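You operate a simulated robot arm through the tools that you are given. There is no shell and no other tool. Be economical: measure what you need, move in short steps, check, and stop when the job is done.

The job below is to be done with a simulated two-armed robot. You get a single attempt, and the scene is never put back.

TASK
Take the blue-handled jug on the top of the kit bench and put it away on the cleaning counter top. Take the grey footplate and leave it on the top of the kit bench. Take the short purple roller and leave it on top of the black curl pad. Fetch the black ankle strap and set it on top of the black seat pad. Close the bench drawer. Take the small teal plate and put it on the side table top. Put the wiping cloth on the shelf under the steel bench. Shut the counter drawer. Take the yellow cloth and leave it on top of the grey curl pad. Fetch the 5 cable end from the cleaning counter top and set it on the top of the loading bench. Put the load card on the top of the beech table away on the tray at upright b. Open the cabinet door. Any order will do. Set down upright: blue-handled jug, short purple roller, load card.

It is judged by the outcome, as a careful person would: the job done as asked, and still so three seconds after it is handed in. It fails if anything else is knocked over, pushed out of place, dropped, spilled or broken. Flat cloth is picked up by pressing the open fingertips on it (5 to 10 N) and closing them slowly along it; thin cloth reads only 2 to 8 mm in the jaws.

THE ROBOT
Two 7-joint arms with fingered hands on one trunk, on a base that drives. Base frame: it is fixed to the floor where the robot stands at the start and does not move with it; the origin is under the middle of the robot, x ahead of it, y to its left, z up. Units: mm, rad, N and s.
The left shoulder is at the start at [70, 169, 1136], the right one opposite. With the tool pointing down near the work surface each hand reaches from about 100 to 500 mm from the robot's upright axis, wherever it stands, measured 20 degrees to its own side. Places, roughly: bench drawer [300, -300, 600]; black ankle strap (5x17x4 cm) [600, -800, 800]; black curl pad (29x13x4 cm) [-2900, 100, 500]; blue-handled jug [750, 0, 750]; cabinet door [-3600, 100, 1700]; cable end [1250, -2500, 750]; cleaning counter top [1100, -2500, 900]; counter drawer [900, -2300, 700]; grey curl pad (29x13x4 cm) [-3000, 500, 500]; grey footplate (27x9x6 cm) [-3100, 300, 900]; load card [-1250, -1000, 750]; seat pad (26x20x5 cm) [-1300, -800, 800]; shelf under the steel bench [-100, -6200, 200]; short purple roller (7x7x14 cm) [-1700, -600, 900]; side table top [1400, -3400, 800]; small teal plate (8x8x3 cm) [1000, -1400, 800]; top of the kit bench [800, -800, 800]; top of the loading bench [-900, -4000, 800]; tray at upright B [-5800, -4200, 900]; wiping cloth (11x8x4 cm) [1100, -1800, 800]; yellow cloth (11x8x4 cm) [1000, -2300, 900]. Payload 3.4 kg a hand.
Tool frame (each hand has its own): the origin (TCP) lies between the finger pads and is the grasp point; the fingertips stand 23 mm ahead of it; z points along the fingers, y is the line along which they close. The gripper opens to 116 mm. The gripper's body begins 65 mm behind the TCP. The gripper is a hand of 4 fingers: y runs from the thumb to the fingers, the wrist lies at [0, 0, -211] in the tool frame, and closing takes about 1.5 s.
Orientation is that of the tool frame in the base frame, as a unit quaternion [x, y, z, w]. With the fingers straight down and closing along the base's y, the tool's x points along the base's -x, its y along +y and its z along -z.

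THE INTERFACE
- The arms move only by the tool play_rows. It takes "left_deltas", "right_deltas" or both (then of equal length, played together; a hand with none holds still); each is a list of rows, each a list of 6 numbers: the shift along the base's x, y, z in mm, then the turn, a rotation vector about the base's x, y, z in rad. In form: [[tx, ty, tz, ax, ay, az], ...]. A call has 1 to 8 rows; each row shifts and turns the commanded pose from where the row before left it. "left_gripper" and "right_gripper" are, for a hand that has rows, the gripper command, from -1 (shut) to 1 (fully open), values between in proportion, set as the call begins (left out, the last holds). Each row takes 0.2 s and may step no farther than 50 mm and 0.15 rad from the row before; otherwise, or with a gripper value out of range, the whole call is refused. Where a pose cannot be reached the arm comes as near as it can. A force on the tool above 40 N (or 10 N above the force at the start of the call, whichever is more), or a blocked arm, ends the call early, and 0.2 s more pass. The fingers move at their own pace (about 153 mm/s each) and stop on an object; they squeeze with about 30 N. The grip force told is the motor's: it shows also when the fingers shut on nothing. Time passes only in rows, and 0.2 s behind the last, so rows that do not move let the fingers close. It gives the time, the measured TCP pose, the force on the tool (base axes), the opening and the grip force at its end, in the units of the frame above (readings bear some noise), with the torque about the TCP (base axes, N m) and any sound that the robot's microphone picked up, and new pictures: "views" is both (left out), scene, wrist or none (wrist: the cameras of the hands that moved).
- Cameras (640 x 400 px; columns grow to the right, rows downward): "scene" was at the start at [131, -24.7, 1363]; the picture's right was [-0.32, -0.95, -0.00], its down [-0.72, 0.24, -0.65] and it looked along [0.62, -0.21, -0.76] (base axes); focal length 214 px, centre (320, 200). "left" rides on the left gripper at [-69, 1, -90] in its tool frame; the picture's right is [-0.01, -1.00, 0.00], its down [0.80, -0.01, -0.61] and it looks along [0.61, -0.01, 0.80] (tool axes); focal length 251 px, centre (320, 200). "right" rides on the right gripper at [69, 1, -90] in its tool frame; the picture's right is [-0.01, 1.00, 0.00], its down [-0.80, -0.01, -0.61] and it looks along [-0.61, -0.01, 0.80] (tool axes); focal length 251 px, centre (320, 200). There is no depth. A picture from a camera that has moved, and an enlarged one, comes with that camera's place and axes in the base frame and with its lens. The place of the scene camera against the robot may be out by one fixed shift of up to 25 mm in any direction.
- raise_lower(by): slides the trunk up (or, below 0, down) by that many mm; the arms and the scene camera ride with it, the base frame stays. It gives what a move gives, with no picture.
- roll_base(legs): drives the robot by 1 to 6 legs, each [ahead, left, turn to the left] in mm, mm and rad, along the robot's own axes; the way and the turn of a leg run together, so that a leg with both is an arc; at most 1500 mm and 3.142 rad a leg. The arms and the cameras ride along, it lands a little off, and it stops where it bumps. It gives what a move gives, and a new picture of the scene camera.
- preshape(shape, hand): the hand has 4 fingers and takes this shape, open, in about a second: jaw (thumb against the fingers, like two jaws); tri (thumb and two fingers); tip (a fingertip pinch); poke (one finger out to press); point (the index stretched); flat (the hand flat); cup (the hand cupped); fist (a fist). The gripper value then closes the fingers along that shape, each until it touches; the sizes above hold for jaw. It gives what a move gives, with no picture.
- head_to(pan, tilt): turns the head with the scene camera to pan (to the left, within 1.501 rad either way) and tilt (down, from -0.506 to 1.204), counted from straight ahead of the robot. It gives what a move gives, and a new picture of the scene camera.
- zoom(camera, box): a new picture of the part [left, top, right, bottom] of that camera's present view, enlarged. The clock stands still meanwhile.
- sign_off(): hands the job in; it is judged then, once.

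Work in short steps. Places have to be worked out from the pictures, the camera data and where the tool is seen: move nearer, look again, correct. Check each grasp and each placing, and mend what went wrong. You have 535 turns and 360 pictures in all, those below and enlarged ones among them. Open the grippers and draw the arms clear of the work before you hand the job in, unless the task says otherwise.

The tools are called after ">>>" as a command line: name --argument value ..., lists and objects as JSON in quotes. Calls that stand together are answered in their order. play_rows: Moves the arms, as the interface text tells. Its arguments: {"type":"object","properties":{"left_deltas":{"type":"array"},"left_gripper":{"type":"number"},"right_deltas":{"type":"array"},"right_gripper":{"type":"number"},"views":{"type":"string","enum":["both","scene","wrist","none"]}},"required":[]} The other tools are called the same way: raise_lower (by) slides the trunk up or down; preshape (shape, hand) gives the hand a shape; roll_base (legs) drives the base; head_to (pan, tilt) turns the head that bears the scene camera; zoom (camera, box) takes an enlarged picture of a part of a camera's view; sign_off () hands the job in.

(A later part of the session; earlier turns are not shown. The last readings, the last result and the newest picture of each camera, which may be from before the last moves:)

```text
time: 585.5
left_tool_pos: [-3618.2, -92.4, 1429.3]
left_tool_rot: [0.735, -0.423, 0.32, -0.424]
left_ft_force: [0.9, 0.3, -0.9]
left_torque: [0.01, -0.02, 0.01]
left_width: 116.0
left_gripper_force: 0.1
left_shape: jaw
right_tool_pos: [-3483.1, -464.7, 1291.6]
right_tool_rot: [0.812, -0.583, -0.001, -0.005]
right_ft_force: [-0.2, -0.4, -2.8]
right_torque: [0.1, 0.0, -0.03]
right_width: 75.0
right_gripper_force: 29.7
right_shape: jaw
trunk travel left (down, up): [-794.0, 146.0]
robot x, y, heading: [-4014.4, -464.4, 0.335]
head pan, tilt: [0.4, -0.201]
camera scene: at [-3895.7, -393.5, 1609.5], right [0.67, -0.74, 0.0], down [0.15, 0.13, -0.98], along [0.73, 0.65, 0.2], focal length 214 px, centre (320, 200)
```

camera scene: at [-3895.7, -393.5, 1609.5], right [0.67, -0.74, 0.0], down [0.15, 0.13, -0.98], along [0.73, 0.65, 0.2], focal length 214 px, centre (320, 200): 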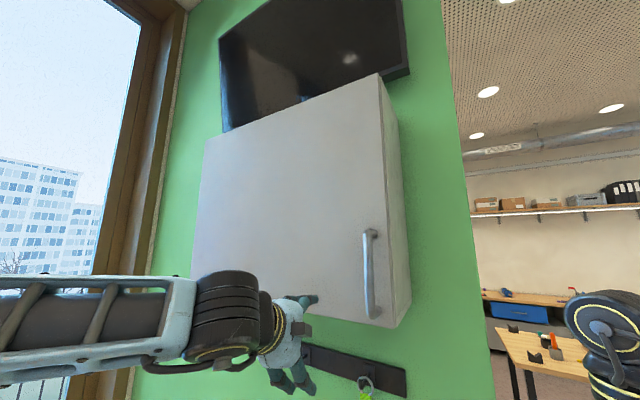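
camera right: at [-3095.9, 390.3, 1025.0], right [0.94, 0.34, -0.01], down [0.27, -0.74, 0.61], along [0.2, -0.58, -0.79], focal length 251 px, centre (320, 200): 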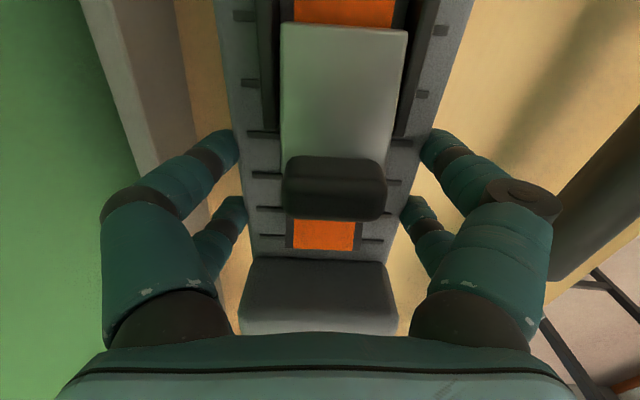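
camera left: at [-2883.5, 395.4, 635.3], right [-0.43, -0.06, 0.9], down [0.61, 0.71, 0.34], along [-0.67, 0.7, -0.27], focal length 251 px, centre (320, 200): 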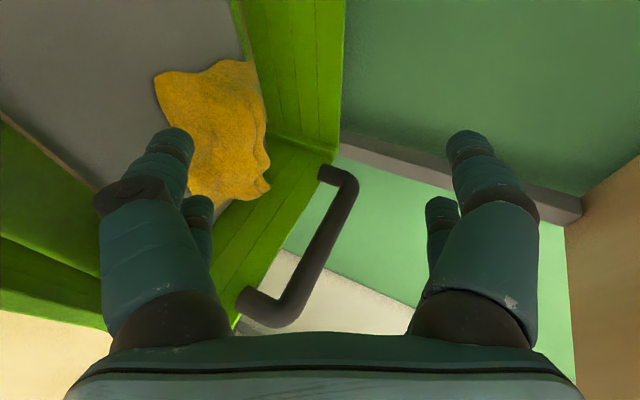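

Handle at about (-3526, -212), z 1457-1607. I raise the trunk to the top and roll the left hand so that it closes sideways on the vertical bar.

>>> raise_lower --by 140

>>> play_rows --left_deltas '[[-10, -3, 0, 0.12, 0.051, -0.0635], [-10, -3, 0, 0.12, 0.051, -0.0635], [-10, -3, 0, 0.12, 0.051, -0.0635], [0, 0, 0, 0.12, 0.051, -0.0635], [0, 0, 0, 0.12, 0.051, -0.0635], [0, 0, 0, 0.12, 0.051, -0.0635], [0, 0, 0, 0.12, 0.051, -0.0635], [0, 0, 0, 0.12, 0.051, -0.0635]]' --views "none"

>>> play_rows --left_deltas '[[0, 0, 0, 0.12, 0.051, -0.0635], [0, 0, 0, 0.12, 0.051, -0.0635], [0, 0, 0, 0.12, 0.051, -0.0635]]' --views "both"

```text
time: 587.1
left_tool_pos: [-3617.4, -93.2, 1568.2]
left_tool_rot: [0.735, -0.422, 0.32, -0.423]
left_ft_force: [-0.7, -0.8, 0.0]
left_torque: [0.01, -0.01, 0.02]
left_width: 116.1
left_gripper_force: 0.1
left_shape: jaw
right_tool_pos: [-3483.0, -463.5, 1432.6]
right_tool_rot: [0.813, -0.583, 0.0, -0.005]
right_ft_force: [0.4, 0.2, -3.0]
right_torque: [0.09, 0.01, 0.0]
right_width: 75.3
right_gripper_force: 30.7
right_shape: jaw
trunk travel left (down, up): [-934.0, 6.0]
robot x, y, heading: [-4014.1, -462.9, 0.329]
head pan, tilt: [0.4, -0.201]
```

```text
time: 588.9
left_tool_pos: [-3646.6, -100.6, 1570.1]
left_tool_rot: [-0.381, 0.757, -0.035, 0.529]
left_ft_force: [-0.7, -0.7, 0.1]
left_torque: [0.01, 0.01, 0.01]
left_width: 115.9
left_gripper_force: 0.1
left_shape: jaw
right_tool_pos: [-3482.4, -463.1, 1432.0]
right_tool_rot: [0.813, -0.583, -0.001, -0.005]
right_ft_force: [0.2, -0.5, -3.6]
right_torque: [0.1, 0.03, 0.01]
right_width: 75.4
right_gripper_force: 30.0
right_shape: jaw
trunk travel left (down, up): [-934.0, 6.0]
robot x, y, heading: [-4013.8, -465.2, 0.332]
head pan, tilt: [0.4, -0.201]
```

```text
time: 589.7
left_tool_pos: [-3648.5, -102.9, 1568.7]
left_tool_rot: [-0.21, 0.822, 0.08, 0.524]
left_ft_force: [-0.4, 0.3, -0.6]
left_torque: [0.03, 0.0, -0.01]
left_width: 115.8
left_gripper_force: 0.0
left_shape: jaw
right_tool_pos: [-3482.8, -464.8, 1432.0]
right_tool_rot: [0.813, -0.583, -0.002, -0.005]
right_ft_force: [-0.5, 1.5, -2.9]
right_torque: [0.07, 0.01, -0.03]
right_width: 75.3
right_gripper_force: 30.2
right_shape: jaw
trunk travel left (down, up): [-934.0, 6.0]
robot x, y, heading: [-4015.5, -465.4, 0.33]
head pan, tilt: [0.4, -0.201]
camera scene: at [-3895.6, -393.5, 1749.5], right [0.67, -0.74, 0.0], down [0.15, 0.13, -0.98], along [0.73, 0.65, 0.2], focal length 214 px, centre (320, 200)
camera left: at [-3698.0, -114.2, 1669.4], right [0.43, -0.9, 0.1], down [-0.79, -0.43, -0.44], along [0.44, 0.12, -0.89], focal length 251 px, centre (320, 200)
```

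scene: 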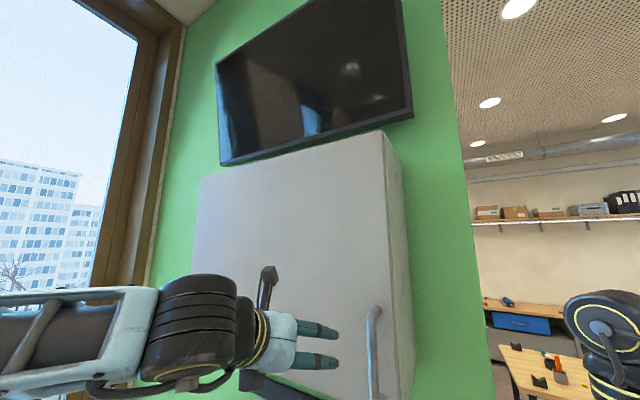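
left: 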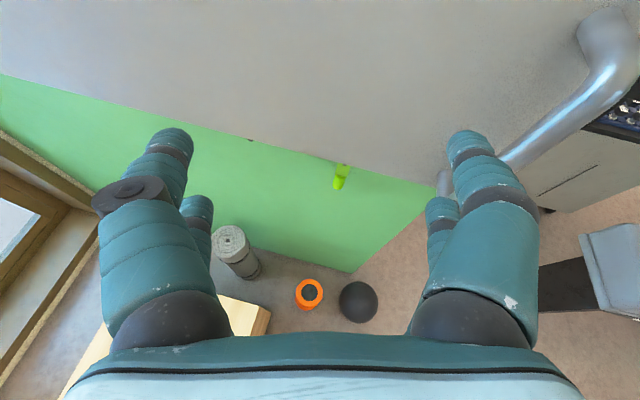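

The handle sits at about (-3515, -200). I line up before it.

>>> play_rows --left_deltas '[[12, -46, -10, 0, 0, 0], [12, -46, -10, 0, 0, 0], [8, -44, -10, 0, 0, 0]]' --views "both"

```text
time: 590.5
left_tool_pos: [-3612.9, -235.1, 1537.1]
left_tool_rot: [-0.211, 0.822, 0.079, 0.523]
left_ft_force: [0.0, 0.3, -0.7]
left_torque: [0.02, 0.0, 0.05]
left_width: 115.9
left_gripper_force: 0.1
left_shape: jaw
right_tool_pos: [-3479.1, -462.8, 1430.9]
right_tool_rot: [0.813, -0.582, -0.002, -0.004]
right_ft_force: [0.4, 0.0, -3.3]
right_torque: [0.1, 0.05, -0.02]
right_width: 75.1
right_gripper_force: 29.7
right_shape: jaw
trunk travel left (down, up): [-934.0, 6.0]
robot x, y, heading: [-4013.4, -466.1, 0.326]
head pan, tilt: [0.4, -0.201]
camera scene: at [-3891.2, -391.8, 1749.1], right [0.67, -0.74, 0.0], down [0.15, 0.13, -0.98], along [0.73, 0.65, 0.2], focal length 214 px, centre (320, 200)
camera left: at [-3661.7, -248.5, 1638.4], right [0.43, -0.9, 0.1], down [-0.79, -0.43, -0.44], along [0.44, 0.11, -0.89], focal length 251 px, centre (320, 200)
```

scene: 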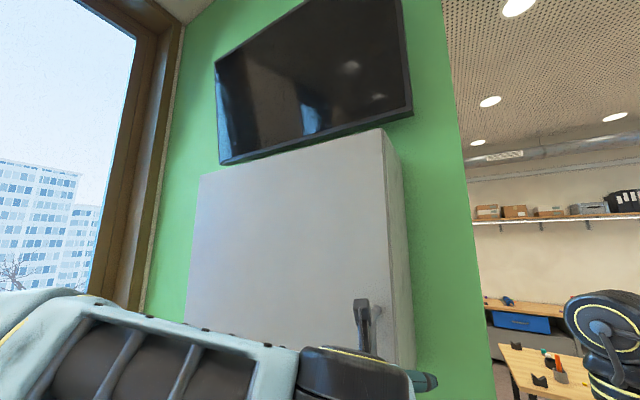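
left: 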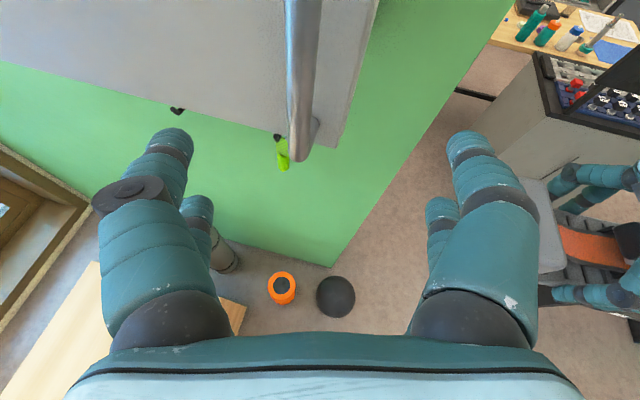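

The bar is centred between the fingers at about (-3531, -187). I advance onto it and close.

>>> play_rows --left_deltas '[[27, 15, 0, 0, 0, 0], [27, 15, 0, 0, 0, 0], [24, 14, 0, 0, 0, 0]]' --views "none"

>>> play_rows --left_deltas '[[0, 0, 0, 0, 0, 0], [0, 0, 0, 0, 0, 0], [0, 0, 0, 0, 0, 0], [0, 0, 0, 0, 0, 0], [0, 0, 0, 0, 0, 0]]' --left_gripper -1 --views "wrist"

```text
time: 591.3
left_tool_pos: [-3535.8, -191.4, 1537.8]
left_tool_rot: [-0.21, 0.822, 0.079, 0.523]
left_ft_force: [-0.6, 0.8, 0.2]
left_torque: [0.01, 0.04, 0.01]
left_width: 115.9
left_gripper_force: 0.0
left_shape: jaw
right_tool_pos: [-3481.0, -462.7, 1431.6]
right_tool_rot: [0.813, -0.583, -0.001, -0.004]
right_ft_force: [0.4, 0.3, -4.4]
right_torque: [0.1, 0.02, -0.01]
right_width: 75.2
right_gripper_force: 29.6
right_shape: jaw
trunk travel left (down, up): [-934.0, 6.0]
robot x, y, heading: [-4013.2, -464.3, 0.332]
head pan, tilt: [0.4, -0.201]
```

```text
time: 592.5
left_tool_pos: [-3537.3, -194.8, 1539.0]
left_tool_rot: [-0.209, 0.822, 0.079, 0.525]
left_ft_force: [1.1, -3.5, 2.8]
left_torque: [0.2, 0.1, -1.15]
left_width: 26.1
left_gripper_force: 30.0
left_shape: jaw
right_tool_pos: [-3482.0, -466.4, 1431.4]
right_tool_rot: [0.812, -0.583, -0.001, -0.006]
right_ft_force: [-1.7, 0.5, -3.9]
right_torque: [0.13, 0.04, 0.02]
right_width: 75.0
right_gripper_force: 30.0
right_shape: jaw
trunk travel left (down, up): [-934.0, 6.0]
robot x, y, heading: [-4018.7, -465.0, 0.336]
head pan, tilt: [0.4, -0.201]
camera left: at [-3587.4, -209.0, 1639.9], right [0.43, -0.9, 0.1], down [-0.79, -0.43, -0.45], along [0.44, 0.12, -0.89], focal length 251 px, centre (320, 200)
```

left: 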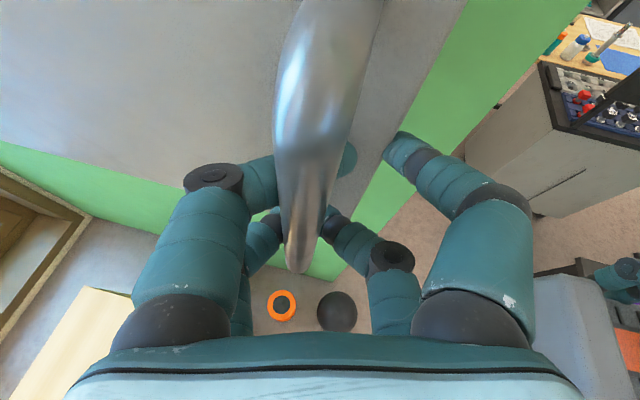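

The handle is gripped. I pull the door along its arc about the hinge near (-3663, 271).

>>> play_rows --left_deltas '[[-20, -5, 0, 0, 0, 0], [-21, -5, 0, 0, 0, 0], [-21, -3, 0, 0, 0, 0], [-21, -3, 0, 0, 0, 0], [-21, -1, 0, 0, 0, 0], [-21, -1, 0, 0, 0, 0], [-21, 1, 0, 0, 0, 0], [-21, 1, 0, 0, 0, 0]]' --views "both"

```text
time: 594.3
left_tool_pos: [-3702.4, -202.8, 1539.6]
left_tool_rot: [-0.21, 0.821, 0.078, 0.526]
left_ft_force: [10.6, 19.8, 25.4]
left_torque: [1.22, -0.74, -5.67]
left_width: 28.0
left_gripper_force: 30.3
left_shape: jaw
right_tool_pos: [-3482.2, -456.8, 1433.3]
right_tool_rot: [0.813, -0.583, 0.001, -0.003]
right_ft_force: [0.2, 0.2, -3.8]
right_torque: [0.1, 0.01, -0.01]
right_width: 75.2
right_gripper_force: 29.9
right_shape: jaw
trunk travel left (down, up): [-934.0, 6.0]
robot x, y, heading: [-4012.6, -466.9, 0.328]
head pan, tilt: [0.4, -0.201]
camera scene: at [-3894.7, -385.3, 1749.2], right [0.67, -0.74, 0.0], down [0.15, 0.13, -0.98], along [0.73, 0.65, 0.2], focal length 214 px, centre (320, 200)
camera left: at [-3754.2, -214.9, 1639.9], right [0.43, -0.9, 0.1], down [-0.79, -0.43, -0.45], along [0.44, 0.11, -0.89], focal length 251 px, centre (320, 200)
```

scene: 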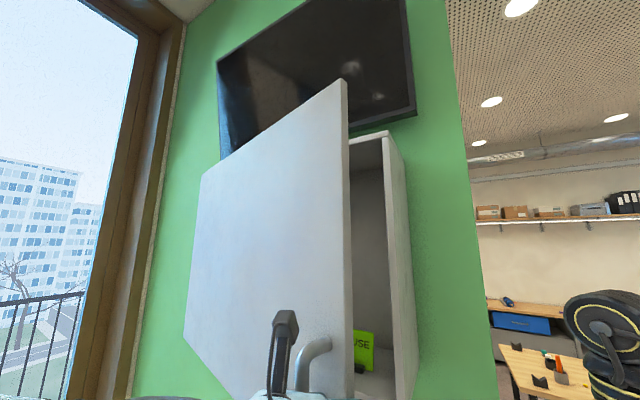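
left: 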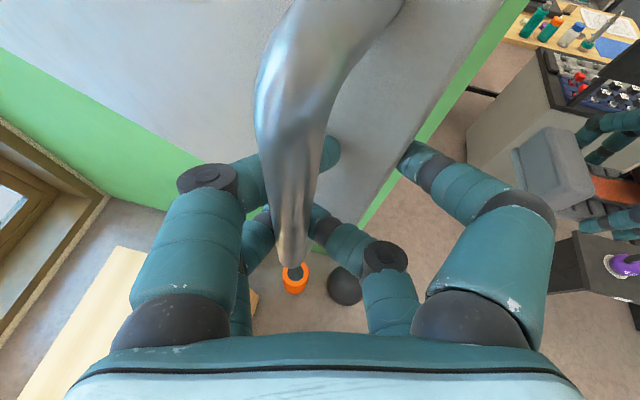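

About 20° open. I turn the hand with the door to relieve the twist and pull further.

>>> play_rows --left_deltas '[[0, 0, 0, 0, 0, -0.13], [0, 0, 0, 0, 0, -0.13], [-21, 2, 0, 0, 0, -0.06], [-21, 3, 0, 0, 0, -0.06], [-21, 4, 0, 0, 0, -0.05], [-20, 5, 0, 0, 0, -0.05], [-20, 6, 0, 0, 0, -0.05], [-20, 7, 0, 0, 0, -0.05]]' --views "both"

```text
time: 595.7
left_tool_pos: [-3768.4, -194.6, 1551.8]
left_tool_rot: [-0.019, 0.854, -0.041, 0.519]
left_ft_force: [1.2, 0.0, -25.6]
left_torque: [0.19, 0.33, -1.44]
left_width: 19.9
left_gripper_force: 30.5
left_shape: jaw
left hand out of reach, approached as far as the arm can: row 3, 4, 5, 6
right_tool_pos: [-3482.2, -463.0, 1432.2]
right_tool_rot: [0.812, -0.583, 0.0, -0.005]
right_ft_force: [-0.4, 0.5, -3.5]
right_torque: [0.06, 0.05, -0.02]
right_width: 75.0
right_gripper_force: 30.2
right_shape: jaw
trunk travel left (down, up): [-934.0, 6.0]
robot x, y, heading: [-4016.4, -463.3, 0.33]
head pan, tilt: [0.4, -0.201]
stopped in row 6 (left hand): the force on the tool passed its limit (the readings are from after the stop); the commanded pose is now the measured one
camera scene: at [-3894.8, -390.5, 1749.4], right [0.67, -0.75, 0.0], down [0.15, 0.13, -0.98], along [0.73, 0.65, 0.2], focal length 214 px, centre (320, 200)
camera left: at [-3816.3, -184.6, 1653.8], right [-0.01, -1.0, 0.1], down [-0.9, -0.04, -0.42], along [0.43, -0.09, -0.9], focal length 251 px, centre (320, 200)
```

scene: 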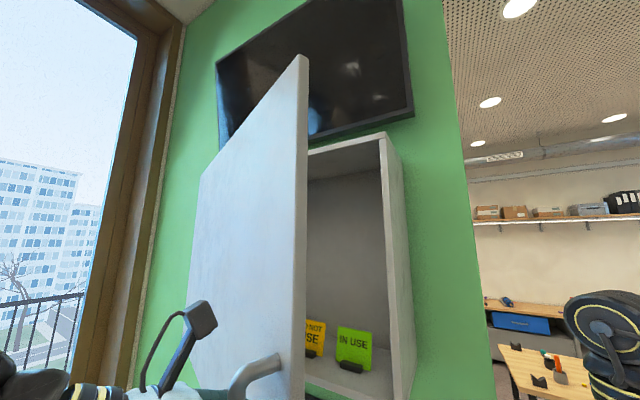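
left: 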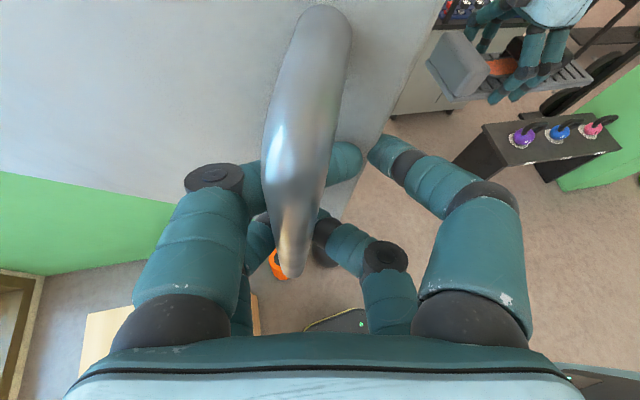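

About 27° open; the arm is near its inner limit. I draw the door further by moving the base back-left along the chord.

>>> roll_base --legs '[[-62, 36, -0.05], [-55, 50, -0.05]]'

```text
time: 597.3
left_tool_pos: [-3854.2, -170.8, 1551.7]
left_tool_rot: [0.022, 0.854, -0.068, 0.516]
left_ft_force: [11.7, 14.9, -8.6]
left_torque: [0.12, 0.03, -1.81]
left_width: 22.0
left_gripper_force: 29.6
left_shape: jaw
right_tool_pos: [-3598.7, -466.0, 1423.9]
right_tool_rot: [0.782, -0.623, -0.006, 0.0]
right_ft_force: [1.9, -0.8, -4.6]
right_torque: [0.11, 0.1, 0.01]
right_width: 75.1
right_gripper_force: 30.1
right_shape: jaw
trunk travel left (down, up): [-934.0, 6.0]
robot x, y, heading: [-4147.4, -416.6, 0.227]
head pan, tilt: [0.4, -0.201]
camera scene: at [-3997.5, -352.7, 1747.6], right [0.59, -0.81, -0.01], down [0.14, 0.12, -0.98], along [0.8, 0.58, 0.18], focal length 214 px, centre (320, 200)
```

scene: 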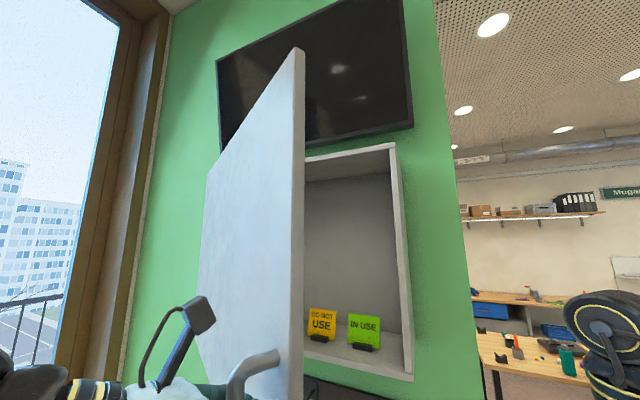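

About 38°. The arm has room again; I pull on with it.

>>> play_rows --left_deltas '[[-21, 9, 0, 0, 0, -0.03], [-21, 10, 0, 0, 0, -0.03], [-20, 11, 0, 0, 0, -0.03], [-20, 12, 0, 0, 0, -0.03], [-19, 13, 0, 0, 0, -0.03], [-18, 14, 0, 0, 0, -0.03]]' --views "both"

```text
time: 597.7
left_tool_pos: [-3890.9, -155.3, 1551.2]
left_tool_rot: [0.031, 0.855, -0.074, 0.513]
left_ft_force: [10.7, 14.8, -15.3]
left_torque: [0.09, 0.19, -3.34]
left_width: 23.7
left_gripper_force: 30.4
left_shape: jaw
left hand out of reach, approached as far as the arm can: row 1
right_tool_pos: [-3620.0, -458.7, 1433.9]
right_tool_rot: [0.782, -0.623, 0.002, -0.002]
right_ft_force: [-1.3, 0.6, -3.0]
right_torque: [0.09, -0.03, -0.02]
right_width: 75.3
right_gripper_force: 29.8
right_shape: jaw
trunk travel left (down, up): [-934.0, 6.0]
robot x, y, heading: [-4143.6, -421.8, 0.229]
head pan, tilt: [0.4, -0.201]
stopped in row 1 (left hand): the force on the tool passed its limit (the readings are from after the stop); the commanded pose is now the measured one
camera scene: at [-4024.2, -342.2, 1749.2], right [0.59, -0.81, 0.01], down [0.16, 0.11, -0.98], along [0.79, 0.58, 0.2], focal length 214 px, centre (320, 200)
camera left: at [-3937.8, -138.6, 1654.0], right [-0.12, -0.99, 0.1], down [-0.9, 0.07, -0.42], along [0.41, -0.15, -0.9], focal length 251 px, centre (320, 200)
```

scene: 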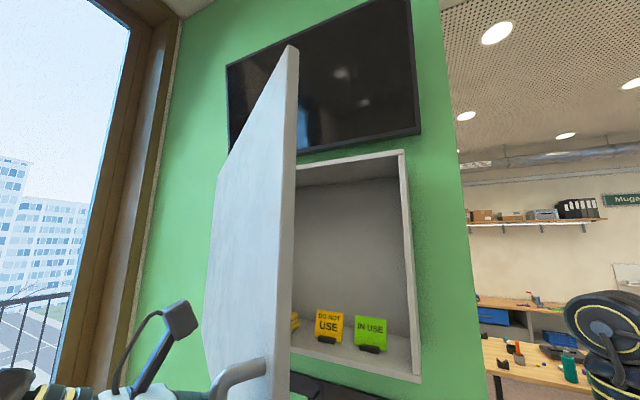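
left: 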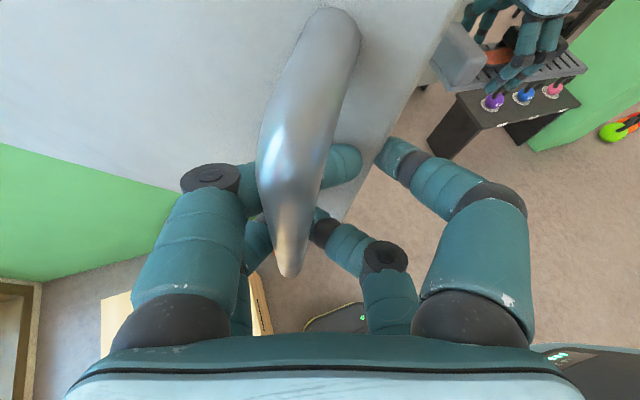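

43° open. I release, move round the door's free edge, and will push it wide from the inside.

>>> play_rows --left_deltas '[[0, 0, 0, 0, 0, 0], [0, 0, 0, 0, 0, 0], [0, 0, 0, 0, 0, 0], [0, 0, 0, 0, 0, 0]]' --left_gripper 1 --views "none"

>>> roll_base --legs '[[-200, 0, 0], [0, -170, 0]]'

>>> play_rows --left_deltas '[[0, 0, 0, 0, 0, 0], [0, 0, 0, 0, 0, 0], [0, 0, 0, 0, 0, 0], [0, 0, 0, 0, 0, 0]]' --left_gripper -1 --views "scene"

```text
time: 598.7
left_tool_pos: [-3885.9, -167.1, 1554.7]
left_tool_rot: [0.033, 0.854, -0.073, 0.514]
left_ft_force: [-0.1, 0.6, 0.1]
left_torque: [0.04, 0.03, -0.02]
left_width: 115.9
left_gripper_force: 0.1
left_shape: jaw
right_tool_pos: [-3615.1, -468.6, 1431.5]
right_tool_rot: [0.782, -0.623, -0.002, -0.003]
right_ft_force: [1.3, -0.4, -4.7]
right_torque: [0.1, 0.04, 0.03]
right_width: 75.7
right_gripper_force: 29.5
right_shape: jaw
trunk travel left (down, up): [-934.0, 6.0]
robot x, y, heading: [-4146.6, -416.3, 0.232]
head pan, tilt: [0.4, -0.201]
```

```text
time: 601.4
left_tool_pos: [-4050.0, -375.3, 1554.7]
left_tool_rot: [0.032, 0.853, -0.073, 0.516]
left_ft_force: [-0.5, -0.1, -1.1]
left_torque: [-0.01, -0.01, -0.05]
left_width: 115.8
left_gripper_force: 0.0
left_shape: jaw
right_tool_pos: [-3778.3, -675.7, 1432.8]
right_tool_rot: [0.782, -0.623, 0.001, -0.005]
right_ft_force: [-0.4, 0.4, -2.4]
right_torque: [0.05, 0.01, 0.0]
right_width: 75.3
right_gripper_force: 29.9
right_shape: jaw
trunk travel left (down, up): [-934.0, 6.0]
robot x, y, heading: [-4305.5, -625.5, 0.23]
head pan, tilt: [0.4, -0.201]
camera scene: at [-4183.5, -561.5, 1749.5], right [0.59, -0.81, 0.0], down [0.16, 0.11, -0.98], along [0.79, 0.58, 0.2], focal length 214 px, centre (320, 200)
```

scene: 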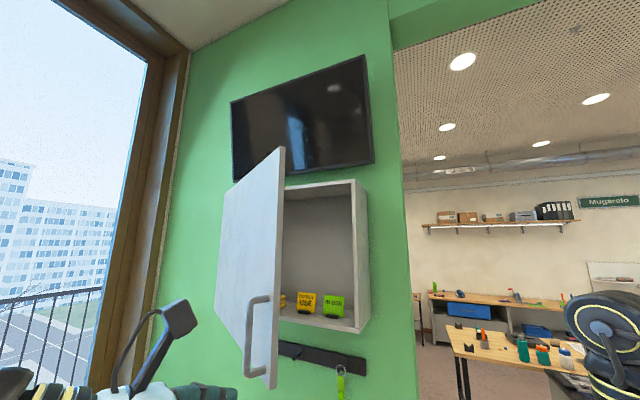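

```text
time: 602.4
left_tool_pos: [-4047.2, -379.7, 1553.3]
left_tool_rot: [0.032, 0.854, -0.071, 0.515]
left_ft_force: [0.3, 0.7, -0.7]
left_torque: [0.03, -0.01, 0.01]
left_width: 0.0
left_gripper_force: 29.8
left_shape: jaw
right_tool_pos: [-3775.6, -681.3, 1431.6]
right_tool_rot: [0.782, -0.623, -0.001, -0.006]
right_ft_force: [0.4, -0.3, -3.4]
right_torque: [0.08, 0.0, 0.01]
right_width: 74.9
right_gripper_force: 29.8
right_shape: jaw
trunk travel left (down, up): [-934.0, 6.0]
robot x, y, heading: [-4304.2, -628.8, 0.231]
head pan, tilt: [0.4, -0.201]
camera scene: at [-4180.1, -567.8, 1749.5], right [0.59, -0.81, 0.0], down [0.16, 0.12, -0.98], along [0.79, 0.58, 0.2], focal length 214 px, centre (320, 200)
```

scene: 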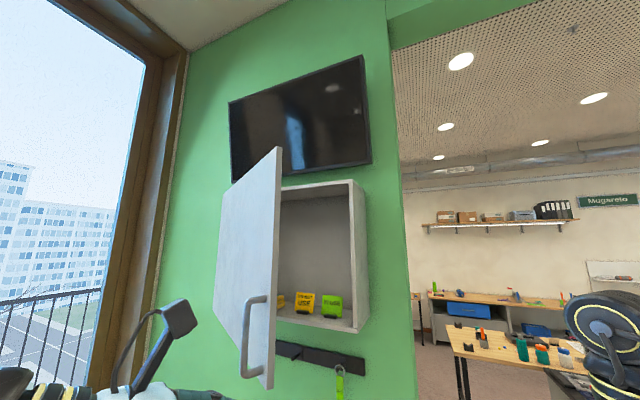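

The closed left hand goes past the free edge to the inner side; I drive ahead 240, then sweep left.

>>> roll_base --legs '[[240, 0, 0]]'

>>> play_rows --left_deltas '[[-5, 45, 0, 0, 0, 0], [-5, 45, 0, 0, 0, 0], [-8, 45, 0, 0, 0, 0], [-10, 45, 0, 0, 0, 0], [-12, 42, 0, 0, 0, 0]]' --views "scene"

```text
time: 604.2
left_tool_pos: [-3820.6, -323.9, 1556.1]
left_tool_rot: [0.033, 0.852, -0.071, 0.517]
left_ft_force: [0.4, -0.3, -0.3]
left_torque: [-0.01, -0.01, 0.02]
left_width: 0.0
left_gripper_force: 30.1
left_shape: jaw
right_tool_pos: [-3547.6, -625.0, 1434.7]
right_tool_rot: [0.783, -0.623, 0.0, -0.007]
right_ft_force: [0.2, -0.6, -3.2]
right_torque: [0.06, -0.04, -0.04]
right_width: 75.1
right_gripper_force: 29.8
right_shape: jaw
trunk travel left (down, up): [-934.0, 6.0]
robot x, y, heading: [-4069.2, -566.3, 0.232]
head pan, tilt: [0.4, -0.201]
camera scene: at [-3952.9, -512.7, 1750.1], right [0.59, -0.81, 0.0], down [0.16, 0.12, -0.98], along [0.79, 0.58, 0.2], focal length 214 px, centre (320, 200)
```

scene: 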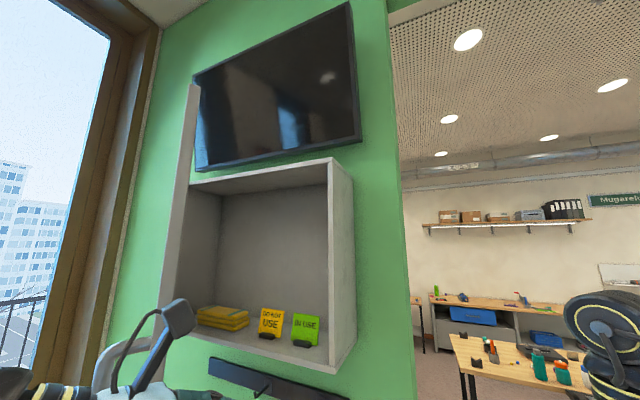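

```text
time: 604.8
left_tool_pos: [-3828.1, -245.0, 1558.5]
left_tool_rot: [0.04, 0.853, -0.071, 0.516]
left_ft_force: [0.0, -0.1, 0.5]
left_torque: [-0.01, 0.01, 0.03]
left_width: 0.0
left_gripper_force: 30.5
left_shape: jaw
right_tool_pos: [-3546.2, -630.7, 1432.1]
right_tool_rot: [0.783, -0.622, -0.001, -0.008]
right_ft_force: [-1.7, -0.8, -2.9]
right_torque: [0.11, 0.01, 0.02]
right_width: 75.4
right_gripper_force: 29.6
right_shape: jaw
trunk travel left (down, up): [-934.0, 6.0]
robot x, y, heading: [-4069.3, -574.1, 0.234]
head pan, tilt: [0.4, -0.201]
stopped in row 3 (left hand): the force on the tool passed its limit (the readings are from after the stop); the commanded pose is now the measured one
camera scene: at [-3951.2, -519.9, 1750.2], right [0.59, -0.81, 0.0], down [0.16, 0.12, -0.98], along [0.79, 0.58, 0.2], focal length 214 px, centre (320, 200)
```

scene: 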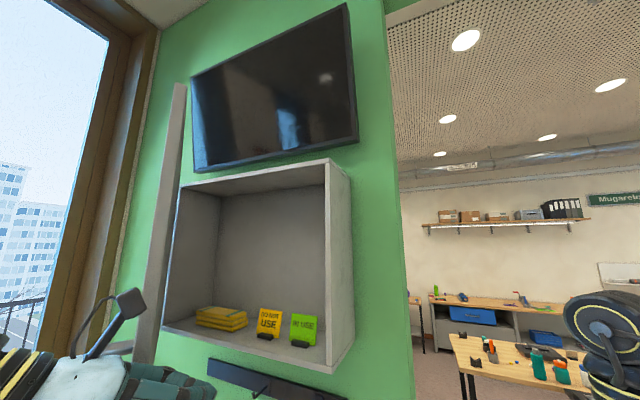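

The door swings further. I continue the sweep in smaller steps.

>>> play_rows --left_deltas '[[-6, 24, 0, 0, 0, 0], [-6, 24, 0, 0, 0, 0], [-6, 24, 0, 0, 0, 0], [-8, 24, 0, 0, 0, 0], [-8, 24, 0, 0, 0, 0], [-8, 24, 0, 0, 0, 0], [-8, 24, 0, 0, 0, 0], [-8, 24, 0, 0, 0, 0]]' --views "scene"

```text
time: 605.1
left_tool_pos: [-3828.7, -238.0, 1556.0]
left_tool_rot: [0.047, 0.852, -0.074, 0.517]
left_ft_force: [-4.2, -14.1, 2.5]
left_torque: [0.54, -0.08, 0.48]
left_width: 0.3
left_gripper_force: 29.3
left_shape: jaw
right_tool_pos: [-3542.4, -627.2, 1430.8]
right_tool_rot: [0.783, -0.622, -0.001, -0.006]
right_ft_force: [0.9, 1.0, -3.9]
right_torque: [0.04, -0.01, 0.0]
right_width: 75.4
right_gripper_force: 29.8
right_shape: jaw
trunk travel left (down, up): [-934.0, 6.0]
robot x, y, heading: [-4071.1, -570.8, 0.231]
head pan, tilt: [0.4, -0.201]
stopped in row 1 (left hand): the force on the tool passed its limit (the readings are from after the stop); the commanded pose is now the measured one
camera scene: at [-3947.0, -516.6, 1749.7], right [0.59, -0.81, 0.0], down [0.16, 0.12, -0.98], along [0.79, 0.58, 0.2], focal length 214 px, centre (320, 200)
```

scene: 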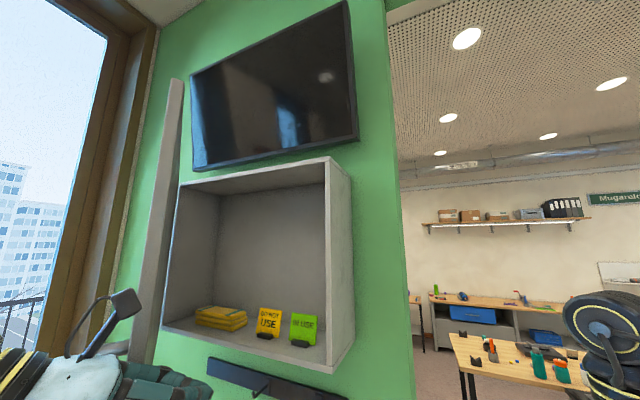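

I push by strafing the base left instead.

>>> roll_base --legs '[[0, 160, 0]]'

```text
time: 606.0
left_tool_pos: [-3833.2, -236.3, 1558.1]
left_tool_rot: [0.055, 0.853, -0.072, 0.514]
left_ft_force: [-7.1, -21.4, 5.3]
left_torque: [0.71, -0.1, 0.78]
left_width: 0.2
left_gripper_force: 29.7
left_shape: jaw
right_tool_pos: [-3549.1, -620.8, 1429.7]
right_tool_rot: [0.782, -0.623, -0.005, -0.009]
right_ft_force: [0.6, 0.6, -2.8]
right_torque: [0.12, 0.04, -0.01]
right_width: 75.5
right_gripper_force: 30.2
right_shape: jaw
trunk travel left (down, up): [-934.0, 6.0]
robot x, y, heading: [-4075.3, -553.4, 0.227]
head pan, tilt: [0.4, -0.201]
stopped in leg 1: the force on the tool passed its limit (the readings are from after the stop); the commanded pose is now the measured one
camera scene: at [-3952.9, -512.4, 1750.4], right [0.59, -0.81, -0.01], down [0.16, 0.13, -0.98], along [0.79, 0.57, 0.21], focal length 214 px, centre (320, 200)
```

scene: 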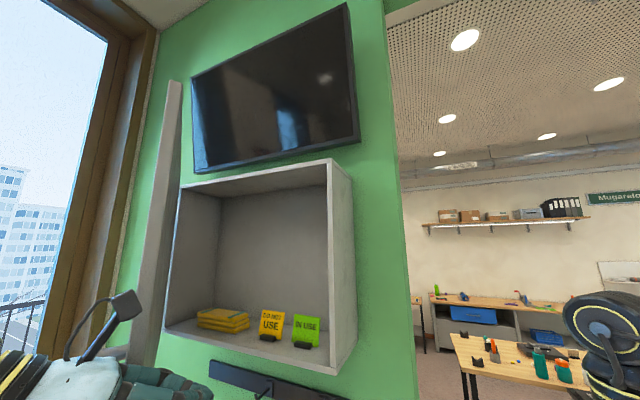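

Pushing on the edge is poor. I will re-grip the handle from a better stance: back out, strafe left, and turn slightly.

>>> play_rows --left_deltas '[[5, -40, 0, 0, 0, 0], [0, -40, 0, 0, 0, 0]]' --left_gripper 1 --views "none"

>>> roll_base --legs '[[-330, 0, 0], [0, 270, 0], [0, 0, -0.13]]'

>>> head_to --pan 0.35 --tilt 0.1

```text
time: 606.6
left_tool_pos: [-3830.2, -304.4, 1556.4]
left_tool_rot: [0.051, 0.853, -0.075, 0.513]
left_ft_force: [0.7, -0.2, -0.8]
left_torque: [0.04, 0.0, 0.06]
left_width: 115.9
left_gripper_force: 0.0
left_shape: jaw
right_tool_pos: [-3548.7, -612.3, 1431.8]
right_tool_rot: [0.782, -0.623, -0.002, -0.006]
right_ft_force: [0.1, -1.1, -3.7]
right_torque: [0.13, 0.01, 0.03]
right_width: 75.2
right_gripper_force: 30.1
right_shape: jaw
trunk travel left (down, up): [-934.0, 6.0]
robot x, y, heading: [-4072.1, -556.2, 0.231]
head pan, tilt: [0.4, -0.201]
```

```text
time: 610.8
left_tool_pos: [-4182.0, -143.2, 1556.5]
left_tool_rot: [0.104, 0.848, -0.11, 0.508]
left_ft_force: [-0.1, -0.1, -0.3]
left_torque: [-0.02, 0.01, -0.04]
left_width: 115.8
left_gripper_force: 0.1
left_shape: jaw
right_tool_pos: [-3943.2, -483.4, 1431.5]
right_tool_rot: [0.742, -0.67, -0.001, -0.006]
right_ft_force: [0.3, 0.1, -3.4]
right_torque: [0.09, -0.01, 0.02]
right_width: 75.1
right_gripper_force: 30.4
right_shape: jaw
trunk travel left (down, up): [-934.0, 6.0]
robot x, y, heading: [-4460.5, -367.7, 0.104]
head pan, tilt: [0.4, -0.201]
camera scene: at [-4329.2, -320.0, 1749.5], right [0.48, -0.88, 0.0], down [0.17, 0.1, -0.98], along [0.86, 0.47, 0.2], focal length 214 px, centre (320, 200)
```

scene: 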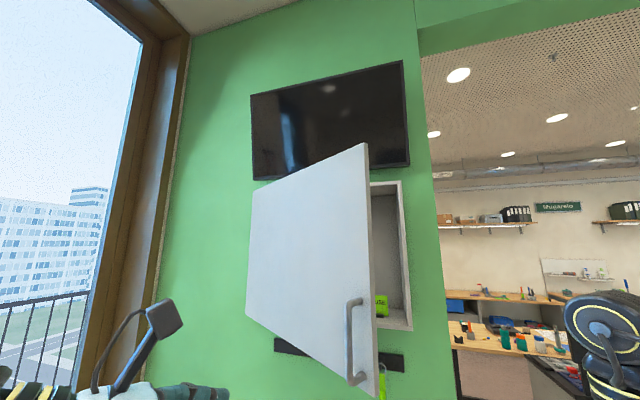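

```text
time: 611.6
left_tool_pos: [-4181.2, -144.9, 1555.2]
left_tool_rot: [0.104, 0.849, -0.11, 0.506]
left_ft_force: [0.1, 0.4, 0.2]
left_torque: [-0.02, 0.02, 0.0]
left_width: 116.0
left_gripper_force: 0.0
left_shape: jaw
right_tool_pos: [-3943.8, -483.4, 1431.2]
right_tool_rot: [0.742, -0.67, -0.001, -0.005]
right_ft_force: [0.3, 0.0, -4.2]
right_torque: [0.09, -0.02, 0.0]
right_width: 75.1
right_gripper_force: 29.5
right_shape: jaw
trunk travel left (down, up): [-934.0, 6.0]
robot x, y, heading: [-4457.0, -363.2, 0.102]
head pan, tilt: [0.351, 0.099]
camera scene: at [-4319.1, -321.1, 1723.0], right [0.44, -0.9, 0.0], down [-0.09, -0.04, -1.0], along [0.89, 0.44, -0.1], focal length 214 px, centre (320, 200)
```

scene: 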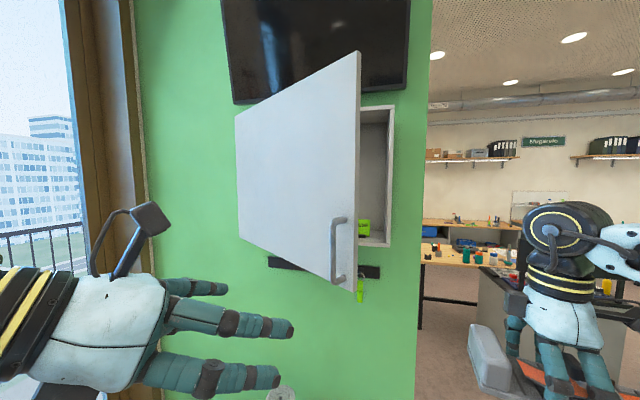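

I bring the left hand to just before the handle again.

>>> play_rows --left_deltas '[[40, 3, -3, 0, 0, 0], [40, 3, -3, 0, 0, 0], [40, 3, -3, 0, 0, 0], [40, 3, -3, 0, 0, 0], [30, 2, -3, 0, 0, 0]]' --views "wrist"

```text
time: 612.8
left_tool_pos: [-3989.0, -130.3, 1539.7]
left_tool_rot: [0.104, 0.848, -0.109, 0.507]
left_ft_force: [0.5, -0.1, 0.5]
left_torque: [0.01, 0.02, -0.01]
left_width: 115.9
left_gripper_force: 0.1
left_shape: jaw
right_tool_pos: [-3940.6, -484.1, 1430.1]
right_tool_rot: [0.742, -0.67, -0.001, -0.004]
right_ft_force: [0.4, -1.0, -2.8]
right_torque: [0.07, 0.02, -0.03]
right_width: 75.2
right_gripper_force: 29.8
right_shape: jaw
trunk travel left (down, up): [-934.0, 6.0]
robot x, y, heading: [-4457.1, -374.0, 0.107]
head pan, tilt: [0.351, 0.099]
camera left: at [-4033.0, -107.4, 1641.8], right [-0.28, -0.95, 0.09], down [-0.88, 0.22, -0.42], along [0.38, -0.2, -0.9], focal length 251 px, centre (320, 200)
```

left: 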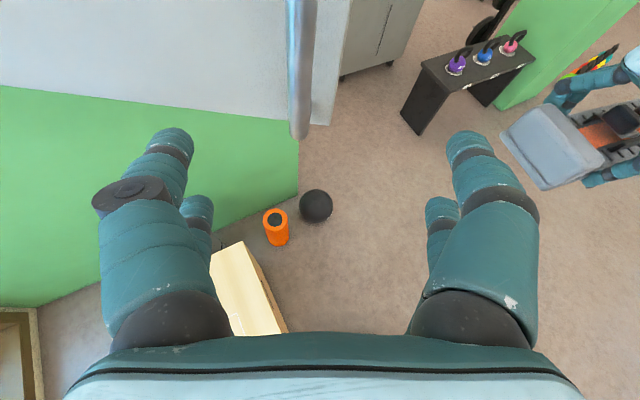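

>>> play_rows --left_deltas '[[33, -6, 0, 0, 0, 0], [33, -6, 0, 0, 0, 0], [31, -6, 0, 0, 0, 0]]' --views "none"

>>> play_rows --left_deltas '[[0, 0, 0, 0, 0, 0], [0, 0, 0, 0, 0, 0], [0, 0, 0, 0, 0, 0], [0, 0, 0, 0, 0, 0], [0, 0, 0, 0, 0, 0]]' --left_gripper -1 --views "wrist"

```text
time: 613.6
left_tool_pos: [-3891.8, -149.7, 1540.2]
left_tool_rot: [0.104, 0.849, -0.11, 0.506]
left_ft_force: [0.5, -0.1, 0.0]
left_torque: [-0.02, 0.01, 0.04]
left_width: 116.1
left_gripper_force: 0.1
left_shape: jaw
right_tool_pos: [-3940.6, -485.1, 1430.8]
right_tool_rot: [0.742, -0.671, -0.002, -0.005]
right_ft_force: [0.7, 0.1, -3.9]
right_torque: [0.1, 0.02, -0.04]
right_width: 75.0
right_gripper_force: 30.1
right_shape: jaw
trunk travel left (down, up): [-934.0, 6.0]
robot x, y, heading: [-4459.0, -366.4, 0.105]
head pan, tilt: [0.351, 0.099]
```

```text
time: 614.8
left_tool_pos: [-3894.4, -147.9, 1540.3]
left_tool_rot: [0.104, 0.849, -0.11, 0.507]
left_ft_force: [-1.3, -1.0, -3.1]
left_torque: [-0.12, -0.45, -0.05]
left_width: 0.0
left_gripper_force: 30.1
left_shape: jaw
right_tool_pos: [-3942.5, -484.9, 1429.4]
right_tool_rot: [0.742, -0.67, 0.0, -0.005]
right_ft_force: [-0.4, 0.4, -3.5]
right_torque: [0.08, 0.03, -0.01]
right_width: 74.8
right_gripper_force: 29.8
right_shape: jaw
trunk travel left (down, up): [-934.0, 6.0]
robot x, y, heading: [-4457.5, -368.3, 0.102]
head pan, tilt: [0.351, 0.099]
camera left: at [-3938.4, -125.7, 1642.6], right [-0.28, -0.95, 0.09], down [-0.88, 0.22, -0.42], along [0.38, -0.2, -0.9], focal length 251 px, centre (320, 200)
```

left: 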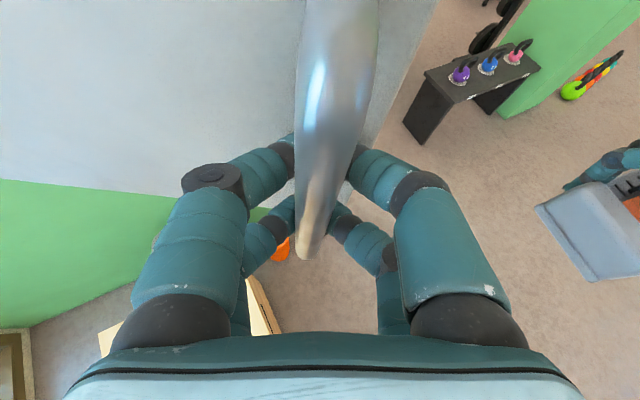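

The fingers have closed behind the bar, hooking it. I pull along the arc.

>>> play_rows --left_deltas '[[-21, 10, 0, 0, 0, 0], [-20, 11, 0, 0, 0, 0], [-20, 12, 0, 0, 0, 0], [-19, 13, 0, 0, 0, 0], [-19, 14, 0, 0, 0, 0], [-18, 15, 0, 0, 0, 0], [-17, 16, 0, 0, 0, 0], [-16, 17, 0, 0, 0, 0]]' --views "scene"

```text
time: 616.6
left_tool_pos: [-4047.3, -40.6, 1540.7]
left_tool_rot: [0.104, 0.849, -0.11, 0.507]
left_ft_force: [-12.3, -14.1, -8.1]
left_torque: [-0.43, -0.18, -0.02]
left_width: 0.0
left_gripper_force: 29.8
left_shape: jaw
right_tool_pos: [-3944.5, -483.8, 1432.5]
right_tool_rot: [0.742, -0.67, 0.0, -0.006]
right_ft_force: [0.2, 0.6, -3.9]
right_torque: [0.04, -0.02, 0.01]
right_width: 75.1
right_gripper_force: 29.9
right_shape: jaw
trunk travel left (down, up): [-934.0, 6.0]
robot x, y, heading: [-4458.5, -365.0, 0.106]
head pan, tilt: [0.351, 0.099]
camera scene: at [-4321.7, -321.2, 1723.3], right [0.44, -0.9, 0.0], down [-0.09, -0.04, -1.0], along [0.89, 0.44, -0.1], focal length 214 px, centre (320, 200)
```

scene: 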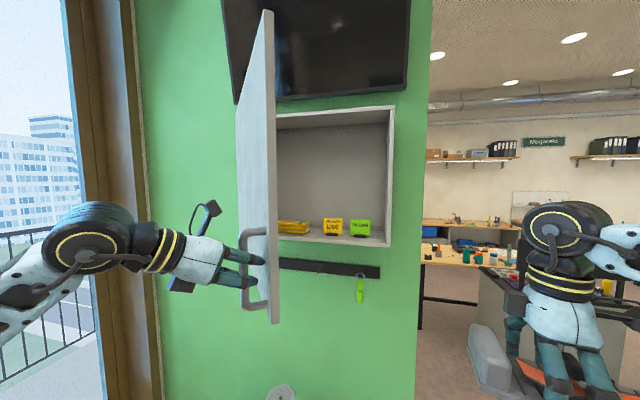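

About 66°. I carry on pulling.

>>> play_rows --left_deltas '[[-14, 17, 0, 0, 0, 0], [-13, 18, 0, 0, 0, 0], [-12, 18, 0, 0, 0, 0], [-11, 19, 0, 0, 0, 0], [-10, 20, 0, 0, 0, 0], [-9, 20, 0, 0, 0, 0], [-8, 20, 0, 0, 0, 0], [-7, 21, 0, 0, 0, 0]]' --views "scene"

```text
time: 618.4
left_tool_pos: [-4142.2, 106.4, 1545.5]
left_tool_rot: [0.107, 0.847, -0.107, 0.51]
left_ft_force: [-28.9, -16.6, -5.0]
left_torque: [0.43, -1.01, 0.3]
left_width: 0.0
left_gripper_force: 29.8
left_shape: jaw
right_tool_pos: [-3954.8, -491.0, 1435.5]
right_tool_rot: [0.741, -0.671, 0.001, -0.009]
right_ft_force: [-0.2, 0.2, -3.3]
right_torque: [0.08, -0.02, 0.02]
right_width: 74.9
right_gripper_force: 30.1
right_shape: jaw
trunk travel left (down, up): [-934.0, 6.0]
robot x, y, heading: [-4461.6, -369.2, 0.105]
head pan, tilt: [0.351, 0.099]
camera scene: at [-4334.7, -328.0, 1724.3], right [0.44, -0.9, 0.0], down [-0.08, -0.04, -1.0], along [0.9, 0.44, -0.09], focal length 214 px, centre (320, 200)
```

scene: 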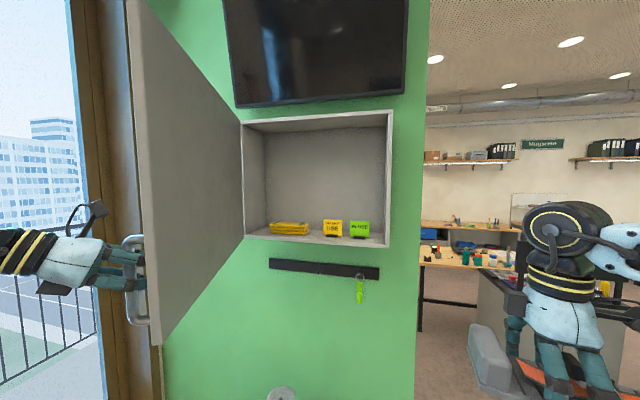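

The door stands wide open, near 90°. I release the handle and withdraw.

>>> play_rows --left_deltas '[[10, 6, 0, 0, 0, 0], [0, 0, 0, 0, 0, 0], [0, 0, 0, 0, 0, 0], [0, 0, 0, 0, 0, 0], [0, 0, 0, 0, 0, 0]]' --left_gripper 1 --views "none"

>>> play_rows --left_deltas '[[-20, 7, 0, 0, 0, 0], [-30, 10, 0, 0, 0, 0], [-40, 10, 0, 0, 0, 0], [-40, 0, 0, 0, 0, 0], [-30, -20, 0, 0, 0, 0]]' --views "scene"

```text
time: 618.7
left_tool_pos: [-4142.2, 109.1, 1544.8]
left_tool_rot: [0.108, 0.847, -0.105, 0.51]
left_ft_force: [-26.3, -12.3, -0.5]
left_torque: [2.34, -0.51, 2.84]
left_width: 39.5
left_gripper_force: 0.1
left_shape: jaw
right_tool_pos: [-3953.9, -487.6, 1433.0]
right_tool_rot: [0.742, -0.67, 0.002, -0.009]
right_ft_force: [-0.6, 1.2, -3.9]
right_torque: [0.11, -0.01, -0.01]
right_width: 75.2
right_gripper_force: 29.7
right_shape: jaw
trunk travel left (down, up): [-934.0, 6.0]
robot x, y, heading: [-4460.6, -368.6, 0.102]
head pan, tilt: [0.351, 0.099]
stopped in row 1 (left hand): the force on the tool passed its limit (the readings are from after the stop); the commanded pose is now the measured one
```

```text
time: 619.9
left_tool_pos: [-4286.9, 120.1, 1539.6]
left_tool_rot: [0.107, 0.849, -0.11, 0.505]
left_ft_force: [-0.2, -0.5, -0.1]
left_torque: [0.03, -0.02, 0.02]
left_width: 115.9
left_gripper_force: 0.0
left_shape: jaw
right_tool_pos: [-3943.1, -485.3, 1431.1]
right_tool_rot: [0.742, -0.671, -0.001, -0.005]
right_ft_force: [-0.1, 0.1, -3.4]
right_torque: [0.1, 0.01, 0.02]
right_width: 75.2
right_gripper_force: 29.8
right_shape: jaw
trunk travel left (down, up): [-934.0, 6.0]
robot x, y, heading: [-4461.4, -369.7, 0.103]
head pan, tilt: [0.351, 0.099]
camera scene: at [-4318.6, -321.0, 1722.9], right [0.44, -0.9, 0.0], down [-0.09, -0.04, -0.99], along [0.89, 0.44, -0.1], focal length 214 px, centre (320, 200)
```

scene: 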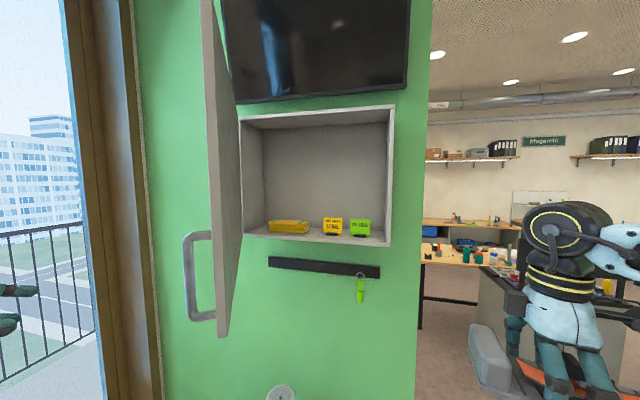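

The door swung back to about 67°. I push it wider from inside: hand round the edge, then sweep left.

>>> play_rows --left_deltas '[[0, -45, 0, 0, 0, 0], [0, -45, 0, 0, 0, 0], [0, -45, 0, 0, 0, 0], [0, -45, 0, 0, 0, 0], [0, -45, 0, 0, 0, 0], [0, -45, 0, 0, 0, 0], [10, -30, 0, 0, 0, 0]]' --left_gripper -1 --views "none"

>>> play_rows --left_deltas '[[45, 0, 0, 0, 0, 0], [45, 0, 0, 0, 0, 0], [45, 0, 0, 0, 0, 0], [45, 0, 0, 0, 0, 0], [45, 0, 0, 0, 0, 0], [45, 0, 0, 0, 0, 0]]' --views "scene"

```text
time: 621.5
left_tool_pos: [-4281.5, -177.3, 1560.4]
left_tool_rot: [0.107, 0.849, -0.11, 0.505]
left_ft_force: [0.4, -0.8, -0.5]
left_torque: [-0.01, -0.04, 0.03]
left_width: 0.0
left_gripper_force: 29.8
left_shape: jaw
left hand out of reach, approached as far as the arm can: row 5, 6, 7
right_tool_pos: [-3942.1, -486.0, 1431.0]
right_tool_rot: [0.742, -0.67, -0.001, -0.006]
right_ft_force: [0.1, 0.1, -4.2]
right_torque: [0.11, 0.01, 0.02]
right_width: 75.2
right_gripper_force: 30.0
right_shape: jaw
trunk travel left (down, up): [-934.0, 6.0]
robot x, y, heading: [-4459.5, -365.8, 0.105]
head pan, tilt: [0.351, 0.099]
```

```text
time: 622.9
left_tool_pos: [-4008.4, -176.6, 1563.7]
left_tool_rot: [0.106, 0.849, -0.109, 0.506]
left_ft_force: [-0.2, -0.1, -0.6]
left_torque: [0.01, -0.04, 0.01]
left_width: 0.0
left_gripper_force: 29.5
left_shape: jaw
left hand out of reach, approached as far as the arm can: row 1
right_tool_pos: [-3940.1, -485.6, 1430.4]
right_tool_rot: [0.742, -0.671, -0.001, -0.004]
right_ft_force: [-0.4, 0.0, -3.2]
right_torque: [0.11, 0.01, 0.02]
right_width: 75.0
right_gripper_force: 30.0
right_shape: jaw
trunk travel left (down, up): [-934.0, 6.0]
robot x, y, heading: [-4461.0, -363.7, 0.1]
head pan, tilt: [0.351, 0.099]
camera scene: at [-4316.4, -322.6, 1722.7], right [0.44, -0.9, 0.0], down [-0.09, -0.04, -0.99], along [0.89, 0.44, -0.1], focal length 214 px, centre (320, 200)
```

scene: 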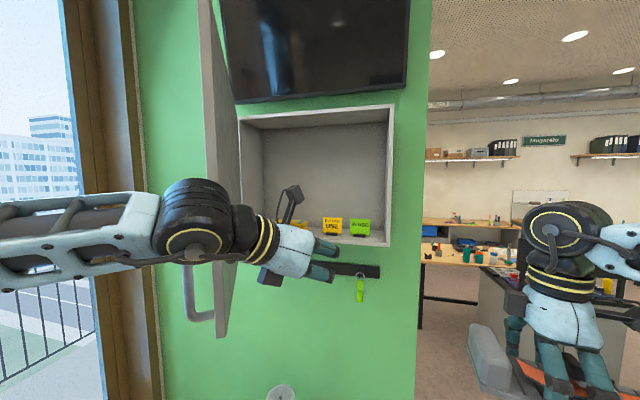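

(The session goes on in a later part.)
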